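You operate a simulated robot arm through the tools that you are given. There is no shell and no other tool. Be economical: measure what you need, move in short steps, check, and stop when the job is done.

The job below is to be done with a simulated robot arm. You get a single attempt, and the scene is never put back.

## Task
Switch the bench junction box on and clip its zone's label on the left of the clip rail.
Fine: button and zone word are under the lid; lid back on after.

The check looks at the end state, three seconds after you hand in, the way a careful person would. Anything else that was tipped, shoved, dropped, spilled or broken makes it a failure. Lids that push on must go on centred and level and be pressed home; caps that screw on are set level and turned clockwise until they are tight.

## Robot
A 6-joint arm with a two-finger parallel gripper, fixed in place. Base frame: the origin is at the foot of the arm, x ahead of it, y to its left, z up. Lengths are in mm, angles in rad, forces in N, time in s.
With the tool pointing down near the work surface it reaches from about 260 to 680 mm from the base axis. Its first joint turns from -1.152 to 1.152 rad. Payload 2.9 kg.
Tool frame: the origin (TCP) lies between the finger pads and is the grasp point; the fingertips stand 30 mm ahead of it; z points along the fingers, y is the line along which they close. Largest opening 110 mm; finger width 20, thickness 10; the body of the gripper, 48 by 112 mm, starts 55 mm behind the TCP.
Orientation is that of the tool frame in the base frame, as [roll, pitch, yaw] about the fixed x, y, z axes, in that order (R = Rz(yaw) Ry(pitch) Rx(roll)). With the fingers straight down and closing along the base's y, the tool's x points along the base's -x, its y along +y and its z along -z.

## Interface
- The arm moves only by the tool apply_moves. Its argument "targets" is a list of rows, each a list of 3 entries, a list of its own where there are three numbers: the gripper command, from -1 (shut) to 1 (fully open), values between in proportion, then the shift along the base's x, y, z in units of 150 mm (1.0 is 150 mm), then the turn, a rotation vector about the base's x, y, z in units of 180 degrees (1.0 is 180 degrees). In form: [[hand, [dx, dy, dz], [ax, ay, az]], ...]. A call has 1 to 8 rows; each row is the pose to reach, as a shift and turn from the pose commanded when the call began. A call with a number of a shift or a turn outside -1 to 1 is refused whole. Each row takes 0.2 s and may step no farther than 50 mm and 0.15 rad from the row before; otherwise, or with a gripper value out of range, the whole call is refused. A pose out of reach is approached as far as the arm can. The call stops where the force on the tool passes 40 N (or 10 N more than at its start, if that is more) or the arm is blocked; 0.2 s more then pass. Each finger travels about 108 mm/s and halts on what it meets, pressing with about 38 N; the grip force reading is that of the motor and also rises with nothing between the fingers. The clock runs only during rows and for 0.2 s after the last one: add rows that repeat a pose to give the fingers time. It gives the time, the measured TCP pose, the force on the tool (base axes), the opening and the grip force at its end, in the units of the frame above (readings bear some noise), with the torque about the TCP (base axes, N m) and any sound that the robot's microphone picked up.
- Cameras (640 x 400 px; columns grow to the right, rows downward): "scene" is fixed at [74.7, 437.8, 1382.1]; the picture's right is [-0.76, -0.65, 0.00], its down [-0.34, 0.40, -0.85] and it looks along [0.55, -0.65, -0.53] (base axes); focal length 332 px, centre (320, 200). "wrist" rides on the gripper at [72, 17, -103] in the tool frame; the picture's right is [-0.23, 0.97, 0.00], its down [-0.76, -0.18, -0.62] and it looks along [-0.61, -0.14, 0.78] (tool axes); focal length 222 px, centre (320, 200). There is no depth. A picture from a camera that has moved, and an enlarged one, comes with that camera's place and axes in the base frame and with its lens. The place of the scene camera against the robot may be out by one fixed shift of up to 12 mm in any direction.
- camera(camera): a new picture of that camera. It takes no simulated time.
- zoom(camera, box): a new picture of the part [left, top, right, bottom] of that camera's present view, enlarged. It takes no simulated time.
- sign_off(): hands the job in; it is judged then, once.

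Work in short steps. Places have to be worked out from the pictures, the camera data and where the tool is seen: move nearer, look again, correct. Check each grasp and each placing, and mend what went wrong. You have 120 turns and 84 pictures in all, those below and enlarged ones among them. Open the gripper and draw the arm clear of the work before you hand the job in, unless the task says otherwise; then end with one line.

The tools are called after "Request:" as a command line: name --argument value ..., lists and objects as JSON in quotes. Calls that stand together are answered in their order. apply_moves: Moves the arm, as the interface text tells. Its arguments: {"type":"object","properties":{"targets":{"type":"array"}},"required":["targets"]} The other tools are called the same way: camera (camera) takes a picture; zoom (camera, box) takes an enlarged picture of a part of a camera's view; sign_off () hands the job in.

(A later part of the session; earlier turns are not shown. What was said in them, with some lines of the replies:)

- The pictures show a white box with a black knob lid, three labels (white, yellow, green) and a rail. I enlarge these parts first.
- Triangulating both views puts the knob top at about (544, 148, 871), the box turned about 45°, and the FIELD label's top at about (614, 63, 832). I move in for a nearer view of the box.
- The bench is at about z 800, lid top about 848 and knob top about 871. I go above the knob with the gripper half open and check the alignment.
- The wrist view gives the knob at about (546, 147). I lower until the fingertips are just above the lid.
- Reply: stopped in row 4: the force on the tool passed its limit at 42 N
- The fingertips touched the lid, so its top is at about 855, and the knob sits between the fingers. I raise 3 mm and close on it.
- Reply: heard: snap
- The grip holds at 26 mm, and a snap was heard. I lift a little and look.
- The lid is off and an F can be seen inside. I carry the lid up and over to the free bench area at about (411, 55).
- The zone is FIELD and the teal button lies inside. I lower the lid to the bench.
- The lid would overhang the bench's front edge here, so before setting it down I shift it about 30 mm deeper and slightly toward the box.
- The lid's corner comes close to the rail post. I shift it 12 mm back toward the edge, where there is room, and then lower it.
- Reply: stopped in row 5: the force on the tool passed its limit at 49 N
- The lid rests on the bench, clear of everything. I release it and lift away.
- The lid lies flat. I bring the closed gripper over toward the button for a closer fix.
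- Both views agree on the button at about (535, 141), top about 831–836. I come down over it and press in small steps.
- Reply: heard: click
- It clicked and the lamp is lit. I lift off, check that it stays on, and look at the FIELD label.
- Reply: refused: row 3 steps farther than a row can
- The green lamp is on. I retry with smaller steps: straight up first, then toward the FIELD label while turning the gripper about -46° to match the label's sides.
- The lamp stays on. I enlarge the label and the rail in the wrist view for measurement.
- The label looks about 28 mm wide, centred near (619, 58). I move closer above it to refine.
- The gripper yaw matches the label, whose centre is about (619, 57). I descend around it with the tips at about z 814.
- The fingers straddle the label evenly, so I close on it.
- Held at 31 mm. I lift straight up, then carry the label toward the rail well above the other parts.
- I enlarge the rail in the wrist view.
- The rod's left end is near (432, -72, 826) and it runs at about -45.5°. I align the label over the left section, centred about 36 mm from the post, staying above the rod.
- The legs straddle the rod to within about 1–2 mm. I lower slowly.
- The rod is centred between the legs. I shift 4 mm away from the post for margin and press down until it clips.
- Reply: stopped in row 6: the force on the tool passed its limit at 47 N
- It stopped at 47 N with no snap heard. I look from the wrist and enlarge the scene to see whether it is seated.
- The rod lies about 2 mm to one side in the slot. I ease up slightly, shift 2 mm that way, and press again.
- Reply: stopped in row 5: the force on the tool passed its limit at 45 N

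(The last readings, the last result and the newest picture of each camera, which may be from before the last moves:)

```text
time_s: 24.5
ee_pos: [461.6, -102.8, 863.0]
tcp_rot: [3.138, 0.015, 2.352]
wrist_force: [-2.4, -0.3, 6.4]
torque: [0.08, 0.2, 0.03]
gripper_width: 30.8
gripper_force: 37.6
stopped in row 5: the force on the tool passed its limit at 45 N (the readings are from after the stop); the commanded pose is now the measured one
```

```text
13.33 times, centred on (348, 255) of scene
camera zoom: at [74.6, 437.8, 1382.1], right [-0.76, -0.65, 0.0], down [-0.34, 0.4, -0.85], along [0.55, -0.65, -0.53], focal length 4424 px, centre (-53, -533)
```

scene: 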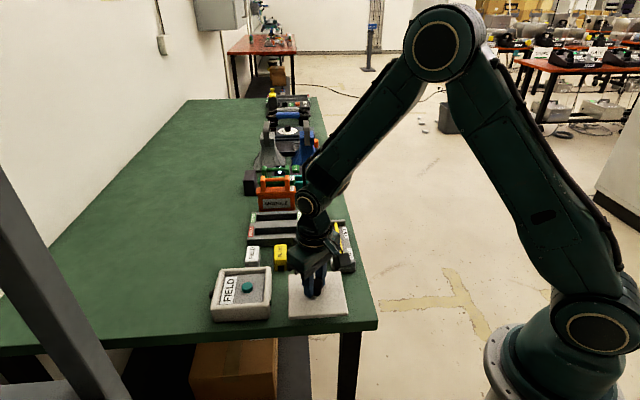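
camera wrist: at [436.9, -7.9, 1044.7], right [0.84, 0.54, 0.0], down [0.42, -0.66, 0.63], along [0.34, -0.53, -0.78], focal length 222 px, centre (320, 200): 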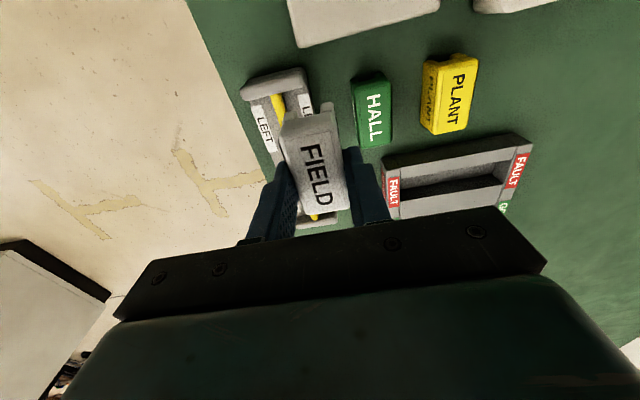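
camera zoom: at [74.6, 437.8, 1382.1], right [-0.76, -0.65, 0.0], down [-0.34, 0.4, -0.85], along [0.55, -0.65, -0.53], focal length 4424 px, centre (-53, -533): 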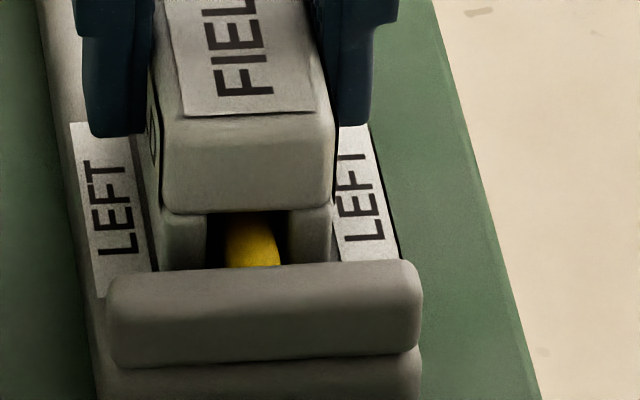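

The rod is now centred and meets the top of the slot, at the same height as before. I open the fingers, rise, and check that it stays level.

Request:
apply_moves --targets '[[-0.7, [0, 0, 0], [0, 0, 0]], [-0.25, [0, 0, 0], [0, 0, 0]], [-0.2, [0, 0, 0], [0, 0, 0]], [-0.2, [0, 0, 0.1], [0, 0, 0]], [-0.2, [0, 0, 0.35], [0, 0, 0]], [-0.2, [0, 0, 0.6], [0, 0, 0]]]'

Request:
zoom --camera "scene" --box '[315, 210, 375, 275]'

Request:
camera --camera "wrist"

```text
time_s: 25.9
ee_pos: [460.8, -102.2, 952.9]
tcp_rot: [3.139, 0.014, 2.35]
wrist_force: [0.5, 0.3, -0.4]
torque: [0.01, 0.01, 0.01]
gripper_width: 44.1
gripper_force: 0.0
```

```text
6.15 times, centred on (345, 242) of scene
camera zoom: at [74.7, 437.8, 1382.1], right [-0.76, -0.65, 0.0], down [-0.34, 0.4, -0.85], along [0.55, -0.65, -0.53], focal length 2042 px, centre (166, -62)
```

zoom: 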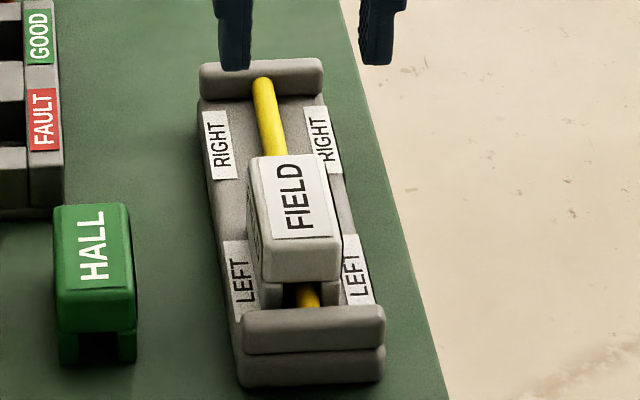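

```text
38 pictures are left
camera wrist: at [420.4, -39.3, 1055.1], right [0.85, 0.52, 0.01], down [0.4, -0.66, 0.63], along [0.34, -0.54, -0.77], focal length 222 px, centre (320, 200)
```

wrist: 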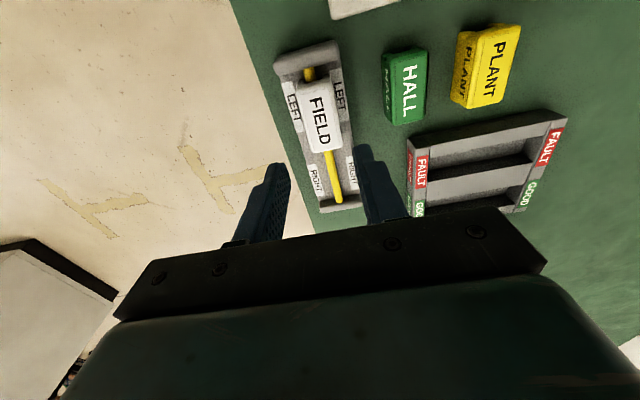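

The label sits level on the LEFT part. To be sure it is home, I close the fingers and press its top at the centre, watching the contact height.

Request:
apply_moves --targets '[[-1, [0, 0, -0.05], [0, 0, 0]], [-1, [0, 0.005, -0.2], [0, 0, 0]], [-1, [0, 0.005, -0.4], [0, 0, 0]], [-1, [0, 0.005, -0.45], [0, 0, 0]], [-1, [0, 0.005, -0.475], [0, 0, 0]], [-1, [0, 0.005, -0.5], [0, 0, 0]], [-1, [0, 0.005, -0.52], [0, 0, 0]], [-1, [0, 0.005, -0.54], [0, 0, 0]]]'

Request:
zoom --camera "scene" --box '[315, 210, 375, 275]'

```text
time_s: 27.0
ee_pos: [462.9, -104.7, 888.3]
tcp_rot: [3.136, 0.02, 2.351]
wrist_force: [-3.0, -0.1, 8.6]
torque: [0.07, 0.18, 0.02]
gripper_width: 0.0
gripper_force: 37.8
stopped in row 5: the force on the tool passed its limit at 49 N (the readings are from after the stop); the commanded pose is now the measured one
```

```text
6.15 times, centred on (345, 242) of scene
camera zoom: at [74.5, 437.8, 1382.1], right [-0.76, -0.65, 0.0], down [-0.34, 0.4, -0.85], along [0.55, -0.65, -0.53], focal length 2042 px, centre (166, -62)
```

zoom: 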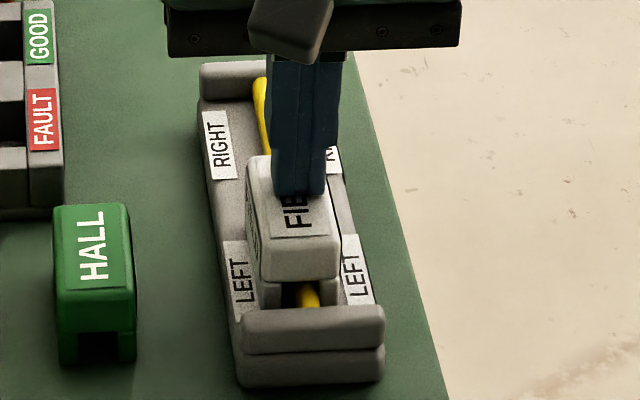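

Request:
zoom --camera "scene" --box '[334, 242, 358, 266]'

```text
16.00 times, centred on (346, 254) of scene
camera zoom: at [74.5, 437.8, 1382.1], right [-0.76, -0.65, 0.0], down [-0.34, 0.4, -0.85], along [0.55, -0.65, -0.53], focal length 5309 px, centre (-96, -664)
```

zoom: 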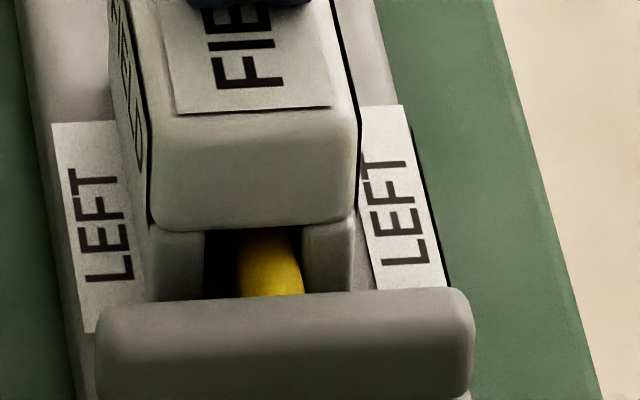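

The slot's roof bears on the rod, and the label did not move under 49 N. I lift away, remove the small tool tilt that has built up, and recheck the label.

Request:
apply_moves --targets '[[-1, [0, 0, 0.1], [0, 0, 0]], [-1, [0, 0, 0.35], [0.0033, 0.0057, 0]], [-1, [0, 0, 0.6], [0.0033, 0.0057, 0]], [-1, [0, 0.2, 0.75], [0.0033, 0.0057, 0]], [-1, [0, 0.2, 0.75], [0.0033, 0.0057, 0]]]'

Request:
zoom --camera "scene" --box '[315, 210, 375, 275]'

```text
time_s: 28.2
ee_pos: [461.1, -74.3, 999.1]
tcp_rot: [3.142, -0.002, 2.35]
wrist_force: [-0.9, 0.3, 0.0]
torque: [-0.03, -0.01, 0.02]
gripper_width: 0.0
gripper_force: 37.9
```

```text
6.15 times, centred on (345, 242) of scene
camera zoom: at [74.7, 437.8, 1382.1], right [-0.76, -0.65, 0.0], down [-0.34, 0.4, -0.85], along [0.55, -0.65, -0.53], focal length 2042 px, centre (166, -62)
```

zoom: 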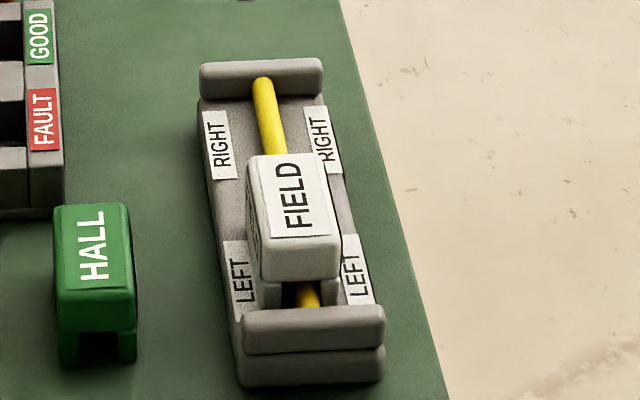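

The label stays level. I return to the lid, turning the gripper back to its earlier heading.

Request:
apply_moves --targets '[[-1, [-0.03, 0.15, 0], [0, 0, 0.04]], [-0.6, [-0.06, 0.3, -0.05], [0, 0, 0.08]], [-0.2, [-0.09, 0.45, -0.1], [0, 0, 0.12]], [-0.2, [-0.12, 0.6, -0.2], [0, 0, 0.16]], [-0.2, [-0.15, 0.75, -0.3], [0, 0, 0.205]], [-0.2, [-0.176, 0.873, -0.467], [0, 0, 0.2517]], [-0.2, [-0.176, 0.873, -0.467], [0, 0, 0.2517]]]'

Request:
camera --camera "wrist"

Request:
zoom --camera "scene" --box '[200, 200, 390, 340]'

```text
time_s: 29.8
ee_pos: [434.9, 58.1, 929.8]
tcp_rot: [-3.142, -0.004, -3.139]
wrist_force: [0.1, 0.6, -0.2]
torque: [0.01, -0.03, -0.01]
gripper_width: 44.1
gripper_force: 0.1
```

```text
34 pictures are left
camera wrist: at [362.3, 75.0, 1032.5], right [0.23, 0.97, 0.0], down [0.76, -0.18, 0.62], along [0.61, -0.14, -0.78], focal length 222 px, centre (320, 200)
```

wrist: 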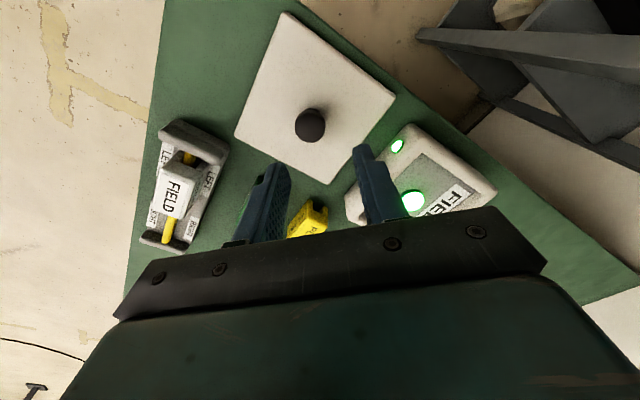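

```text
2.86 times, centred on (295, 270) of scene
camera zoom: at [74.7, 437.8, 1382.1], right [-0.76, -0.65, 0.0], down [-0.34, 0.4, -0.85], along [0.55, -0.65, -0.53], focal length 948 px, centre (391, 0)
```

zoom: 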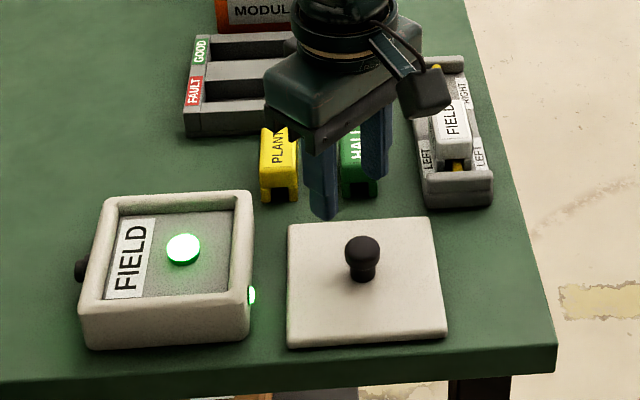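

The knob appears at about (434, 50). I lower partway with a small correction and look again.

Request:
apply_moves --targets '[[0, [-0.005, -0.03, -0.2], [0, 0, 0]], [0, [-0.005, -0.03, -0.33], [0, 0, 0]], [0, [-0.005, -0.03, -0.33], [0, 0, 0]]]'

Request:
zoom --camera "wrist" --box '[200, 90, 440, 240]'

Request:
zoom --camera "scene" --box '[270, 240, 370, 330]'

```text
time_s: 30.6
ee_pos: [434.8, 52.2, 879.1]
tcp_rot: [-3.141, -0.004, -3.14]
wrist_force: [-0.3, 0.3, -0.3]
torque: [-0.01, 0.0, 0.0]
gripper_width: 55.2
gripper_force: 0.0
```

```text
2.67 times, centred on (320, 165) of wrist
camera zoom: at [363.4, 69.5, 982.6], right [0.23, 0.97, 0.0], down [0.76, -0.18, 0.62], along [0.61, -0.14, -0.78], focal length 592 px, centre (320, 293)
```

zoom: 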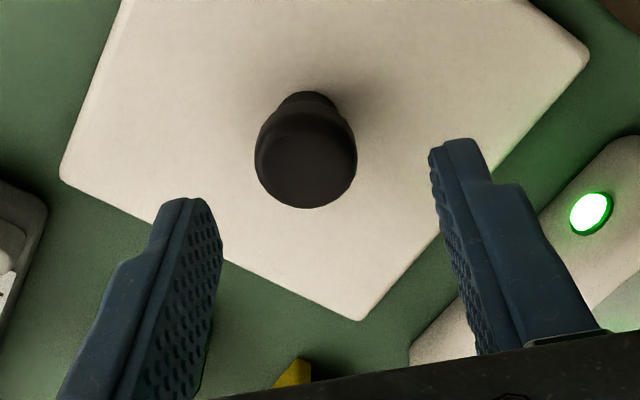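

```text
4.44 times, centred on (320, 285) of scene
camera zoom: at [74.7, 437.8, 1382.1], right [-0.76, -0.65, 0.0], down [-0.34, 0.4, -0.85], along [0.55, -0.65, -0.53], focal length 1475 px, centre (320, -178)
```

zoom: 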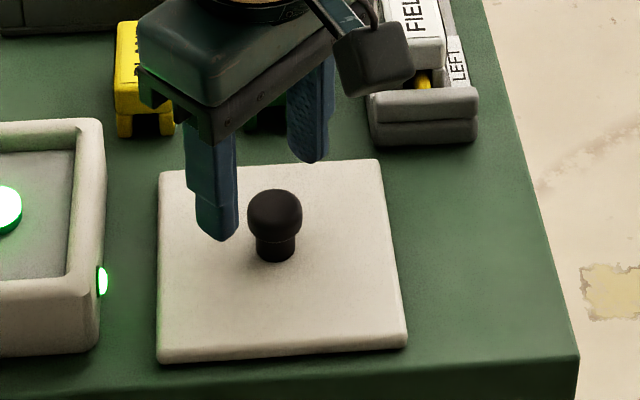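

The knob is at about (435, 50), nearly centred between the fingers. I descend to the earlier grip height and close.

Request:
apply_moves --targets '[[0, [0, -0.01, -0.15], [0, 0, 0]], [0, [0, -0.01, -0.26], [0, 0, 0]], [0, [0, -0.01, -0.26], [0, 0, 0]], [-0.5, [0, -0.01, -0.26], [0, 0, 0]], [-1, [0, -0.01, -0.26], [0, 0, 0]], [-1, [0, -0.01, -0.26], [0, 0, 0]], [-1, [0, -0.01, -0.26], [0, 0, 0]]]'

Request:
zoom --camera "scene" --box '[270, 240, 370, 330]'

```text
time_s: 32.2
ee_pos: [435.7, 51.7, 841.5]
tcp_rot: [3.139, 0.0, 3.141]
wrist_force: [3.8, -0.7, 11.5]
torque: [-0.06, -0.19, -0.01]
gripper_width: 26.7
gripper_force: 37.7
```

```text
4.44 times, centred on (320, 285) of scene
camera zoom: at [74.6, 437.8, 1382.1], right [-0.76, -0.65, 0.0], down [-0.34, 0.4, -0.85], along [0.55, -0.65, -0.53], focal length 1475 px, centre (320, -178)
```

zoom: 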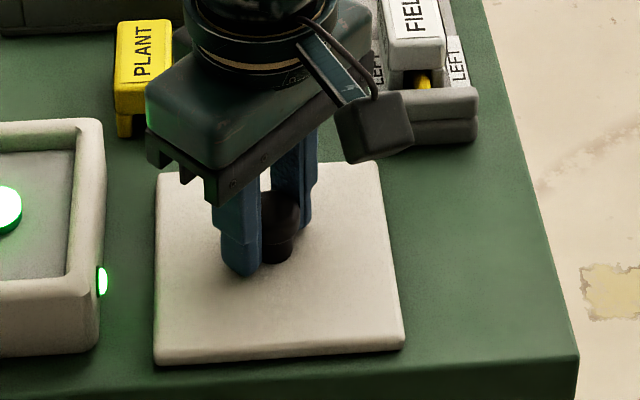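

The knob is gripped. I lift the lid and carry it above the box.

Request:
apply_moves --targets '[[-1, [0, 0, 0.1], [0, 0, 0]], [-1, [0, 0, 0.35], [0, 0, 0]], [-1, [0.03, 0.03, 0.6], [0, 0, 0]], [-1, [0.22, 0.2, 0.62], [0, 0, 0]], [-1, [0.42, 0.38, 0.62], [0, 0, 0]], [-1, [0.62, 0.54, 0.62], [0, 0, 0]], [-1, [0.752, 0.649, 0.55], [0, 0, 0]], [-1, [0.752, 0.649, 0.5], [0, 0, 0]]]'

Request:
camera --camera "wrist"

Request:
zoom --camera "scene" --box '[195, 225, 295, 330]'

```text
time_s: 34.0
ee_pos: [548.1, 149.3, 917.6]
tcp_rot: [-3.141, -0.003, -3.141]
wrist_force: [-0.8, 0.1, -1.7]
torque: [0.01, 0.0, 0.0]
gripper_width: 26.6
gripper_force: 38.1
```

```text
29 pictures are left
camera wrist: at [475.1, 166.0, 1020.7], right [0.23, 0.97, 0.0], down [0.76, -0.18, 0.62], along [0.61, -0.14, -0.78], focal length 222 px, centre (320, 200)
```

wrist: 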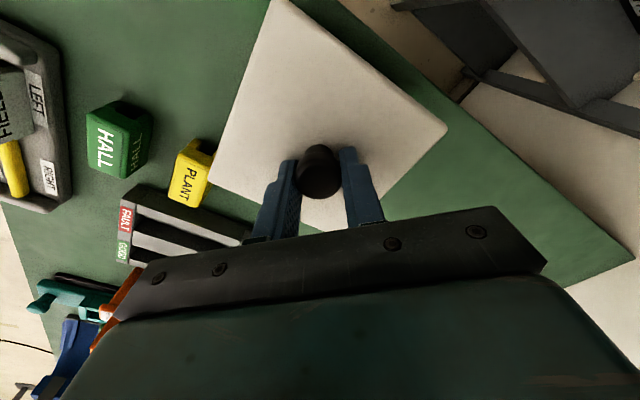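

```text
3.81 times, centred on (245, 278) of scene
camera zoom: at [74.7, 437.8, 1382.1], right [-0.76, -0.65, 0.0], down [-0.34, 0.4, -0.85], along [0.55, -0.65, -0.53], focal length 1264 px, centre (606, -95)
```

zoom: 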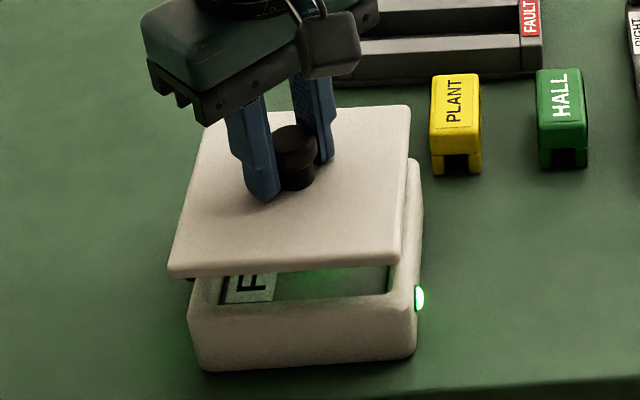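

The lid sits in the grip just as it did at removal. I lower to just above the rim and check the corners.

Request:
apply_moves --targets '[[-1, [0, 0, -0.08], [0, 0, 0]], [-1, [0, 0, -0.13], [0, 0, 0]], [-1, [0, 0, -0.13], [0, 0, 0]]]'

Request:
zoom --camera "scene" --box '[200, 240, 290, 330]'

Request:
zoom --camera "wrist" --box '[180, 0, 460, 210]'

```text
time_s: 34.8
ee_pos: [548.2, 148.9, 897.0]
tcp_rot: [3.14, -0.003, 3.141]
wrist_force: [-0.2, 0.3, -1.3]
torque: [-0.03, 0.04, 0.01]
gripper_width: 26.5
gripper_force: 38.4
```

```text
4.44 times, centred on (245, 285) of scene
camera zoom: at [74.7, 437.8, 1382.1], right [-0.76, -0.65, 0.0], down [-0.34, 0.4, -0.85], along [0.55, -0.65, -0.53], focal length 1475 px, centre (653, -178)
```

zoom: 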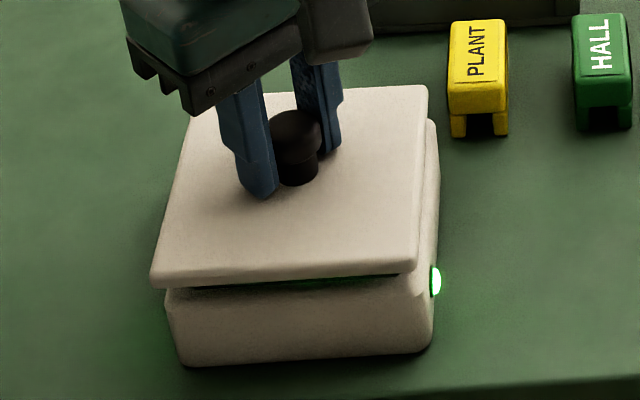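

```text
1.90 times, centred on (320, 105) of wrist
camera zoom: at [475.8, 165.8, 1000.4], right [0.23, 0.97, 0.0], down [0.76, -0.18, 0.62], along [0.61, -0.14, -0.78], focal length 423 px, centre (320, 381)
```

zoom: 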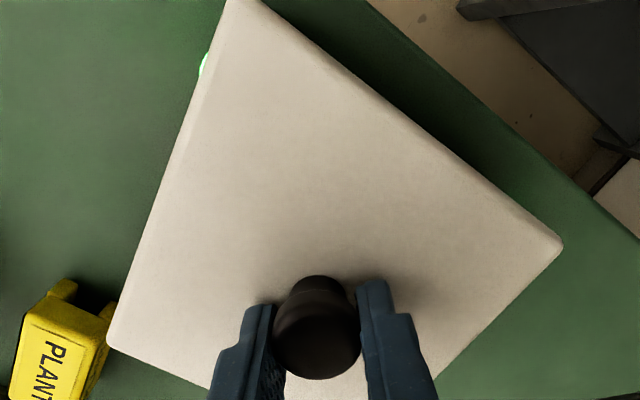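

The alignment agrees with the original within about 1–2 mm. I make a small correction and press the lid down in small steps.

Request:
apply_moves --targets '[[-1, [-0.004, -0.005, -0.02], [0, 0, 0]], [-1, [-0.004, -0.005, -0.035], [0, 0, 0]], [-1, [-0.004, -0.005, -0.05], [0, 0, 0]], [-1, [-0.004, -0.005, -0.06], [0, 0, 0]], [-1, [-0.004, -0.005, -0.07], [0, 0, 0]], [-1, [-0.004, -0.005, -0.08], [0, 0, 0]]]'

Request:
zoom --camera "scene" --box '[200, 225, 300, 330]'

```text
time_s: 36.2
ee_pos: [547.7, 146.8, 887.1]
tcp_rot: [3.141, -0.002, -3.141]
wrist_force: [-3.7, -3.5, 15.6]
torque: [-0.11, 0.89, 0.03]
gripper_width: 26.5
gripper_force: 38.2
```

```text
3.81 times, centred on (250, 278) of scene
camera zoom: at [74.4, 437.7, 1382.2], right [-0.76, -0.65, 0.0], down [-0.34, 0.4, -0.85], along [0.55, -0.65, -0.53], focal length 1264 px, centre (587, -95)
```

zoom: 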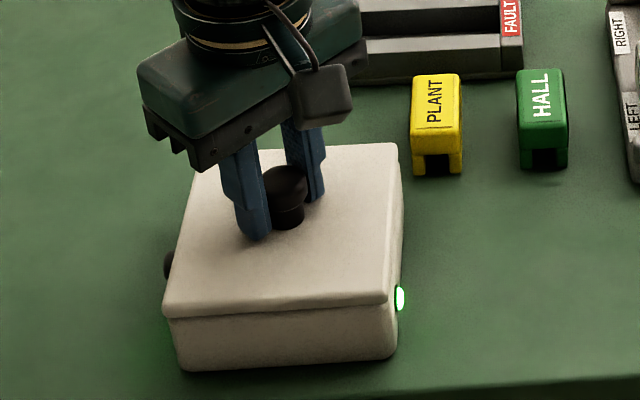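

The lid is on and looks like the original. I press it home until a snap or the force limit.

Request:
apply_moves --targets '[[-1, [0, 0, -0.01], [0, 0, 0]], [-1, [0, 0, -0.02], [0, 0, 0]], [-1, [0, 0, -0.03], [0, 0, 0]], [-1, [0, 0, -0.04], [0, 0, 0]], [-1, [0, 0, -0.05], [0, 0, 0]], [-1, [0, 0, -0.06], [0, 0, 0]]]'

```text
time_s: 36.8
ee_pos: [547.5, 147.4, 886.4]
tcp_rot: [3.139, 0.002, 3.141]
wrist_force: [0.3, -0.2, 2.8]
torque: [-0.04, 0.3, -0.02]
gripper_width: 26.5
gripper_force: 37.7
stopped in row 2: the force on the tool passed its limit at 43 N (the readings are from after the stop); the commanded pose is now the measured one
```

It stopped at 43 N with no snap. I open the fingers, rise, and inspect the seam.

Request:
apply_moves --targets '[[-0.6, [0, 0, 0], [0, 0, 0]], [-0.2, [0, 0, 0], [0, 0, 0]], [-0.2, [0, 0, 0.15], [0, 0, 0]], [-0.2, [0, 0, 0.4], [0, 0, 0]], [-1, [0, 0, 0.4], [0, 0, 0]], [-1, [0, 0, 0.4], [0, 0, 0]]]'

Request:
zoom --camera "scene" --box '[205, 250, 280, 330]'

Request:
zoom --camera "wrist" --box '[180, 0, 460, 210]'

```text
time_s: 38.2
ee_pos: [548.9, 147.0, 947.6]
tcp_rot: [3.14, 0.001, -3.141]
wrist_force: [-0.7, -0.9, 0.1]
torque: [0.01, -0.02, -0.01]
gripper_width: 0.1
gripper_force: 37.5
heard: snap
```

```text
5.00 times, centred on (242, 290) of scene
camera zoom: at [74.7, 437.8, 1382.1], right [-0.76, -0.65, 0.0], down [-0.34, 0.4, -0.85], along [0.55, -0.65, -0.53], focal length 1659 px, centre (708, -250)
```

zoom: 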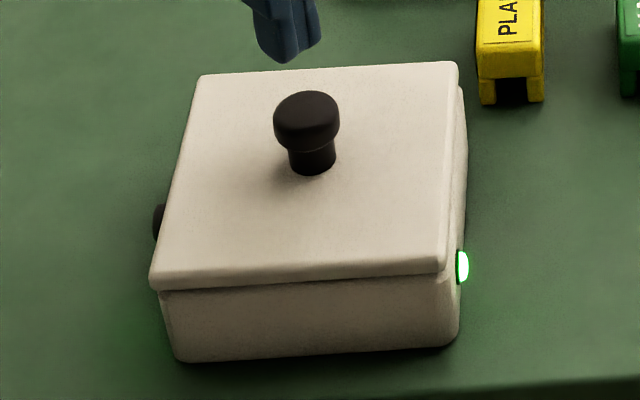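

```text
1.90 times, centred on (320, 105) of wrist
camera zoom: at [475.1, 163.4, 1050.4], right [0.23, 0.97, 0.0], down [0.76, -0.18, 0.62], along [0.61, -0.14, -0.78], focal length 423 px, centre (320, 381)
```

zoom: 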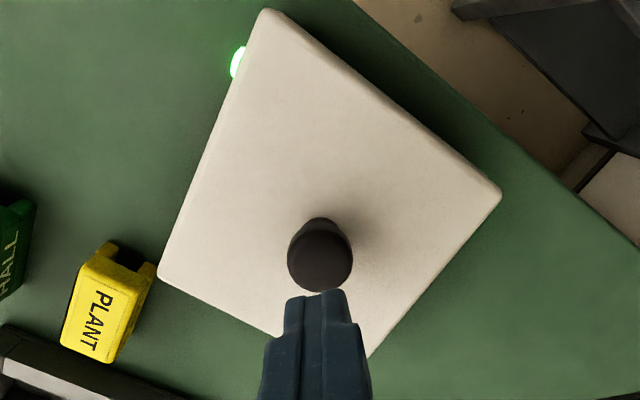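

A snap was heard and the lid looks seated and centred as at the start. I press once on the knob top with closed fingers to confirm it is home.

Request:
apply_moves --targets '[[-1, [-0.015, 0, -0.1], [0, 0, 0]], [-1, [-0.015, 0, -0.2], [0, 0, 0]], [-1, [-0.015, 0, -0.23], [0, 0, 0]], [-1, [-0.015, 0, -0.25], [0, 0, 0]], [-1, [-0.015, 0, -0.265], [0, 0, 0]], [-1, [-0.015, 0, -0.28], [0, 0, 0]], [-1, [-0.015, 0, -0.295], [0, 0, 0]], [-1, [-0.015, 0, -0.31], [0, 0, 0]]]'

Request:
zoom --camera "scene" --box '[205, 250, 280, 330]'

```text
time_s: 39.2
ee_pos: [546.8, 147.8, 914.8]
tcp_rot: [3.141, 0.003, -3.142]
wrist_force: [-3.0, -1.4, 4.6]
torque: [-0.04, 0.15, 0.01]
gripper_width: 0.0
gripper_force: 37.4
stopped in row 4: the force on the tool passed its limit at 47 N (the readings are from after the stop); the commanded pose is now the measured one
```

```text
5.00 times, centred on (242, 290) of scene
camera zoom: at [74.6, 437.7, 1382.2], right [-0.76, -0.65, 0.0], down [-0.34, 0.4, -0.85], along [0.55, -0.65, -0.53], focal length 1659 px, centre (708, -250)
```

zoom: 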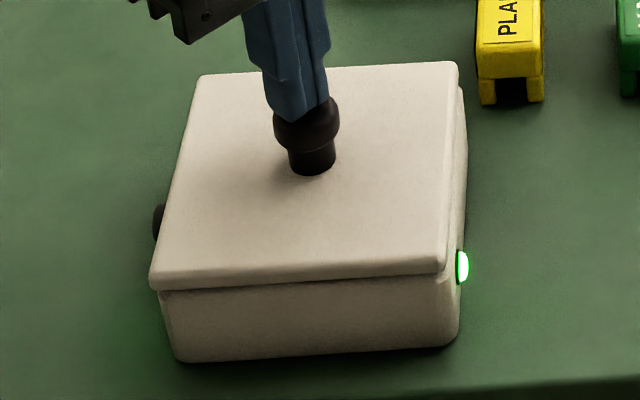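

The lid did not move under 47 N, so it is home, and the lamp is lit. I raise the arm clear and do a final check of everything.

Request:
apply_moves --targets '[[-1, [0, 0, 0.15], [0, 0, 0]], [-0.5, [0, 0, 0.45], [0, 0, 0]], [0, [-0.1, -0.1, 0.7], [0, 0, 0]], [0.5, [-0.3, -0.3, 0.8], [0, 0, 0]], [0.5, [-0.5, -0.5, 0.9], [0, 0, 0]], [0.5, [-0.7, -0.7, 0.95], [0, 0, 0]], [0.5, [-0.9, -0.9, 1.0], [0, 0, 0]], [0.5, [-1.0, -1.0, 1.0], [0, 0, 0]]]'

Request:
zoom --camera "scene" --box '[200, 200, 390, 340]'

Request:
zoom --camera "wrist" --box '[180, 80, 400, 230]'

```text
time_s: 41.0
ee_pos: [397.8, -2.1, 1066.6]
tcp_rot: [3.14, 0.003, 3.141]
wrist_force: [0.2, 0.3, -0.8]
torque: [0.0, -0.03, 0.01]
gripper_width: 82.5
gripper_force: 0.0
```

```text
2.86 times, centred on (295, 270) of scene
camera zoom: at [74.7, 437.8, 1382.1], right [-0.76, -0.65, 0.0], down [-0.34, 0.4, -0.85], along [0.55, -0.65, -0.53], focal length 948 px, centre (391, 0)
```

zoom: 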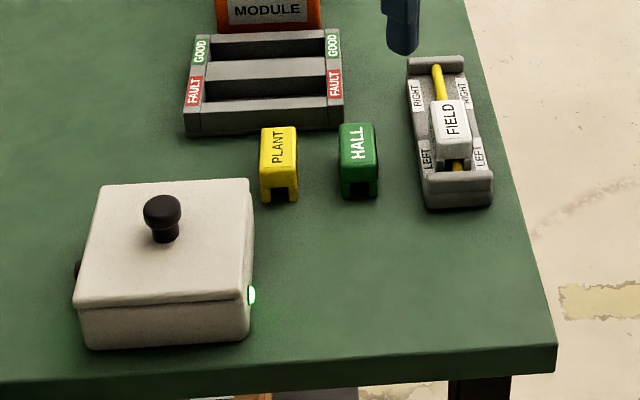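

```text
2.67 times, centred on (290, 155) of wrist
camera zoom: at [325.0, 13.6, 1169.0], right [0.23, 0.97, 0.0], down [0.76, -0.18, 0.63], along [0.61, -0.14, -0.78], focal length 592 px, centre (400, 320)
```

zoom: 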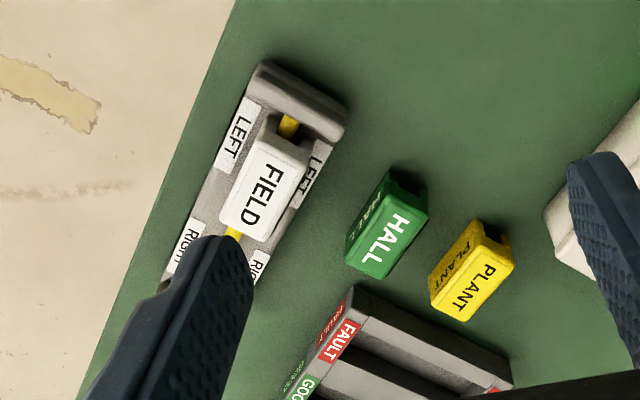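

The box is lit with its lid seated level, the FIELD label sits on the rail's LEFT part, and nothing else has moved. The gripper is open and clear, so I hand in.

Request:
sign_off

```text
The job is handed in.
```

I switched the junction box on (its green lamp is lit), put the FIELD label on the LEFT end of the clip rail, and put the lid back and pressed it home. I heard no click from the label; it sits level and did not move when pressed with about 49 N.
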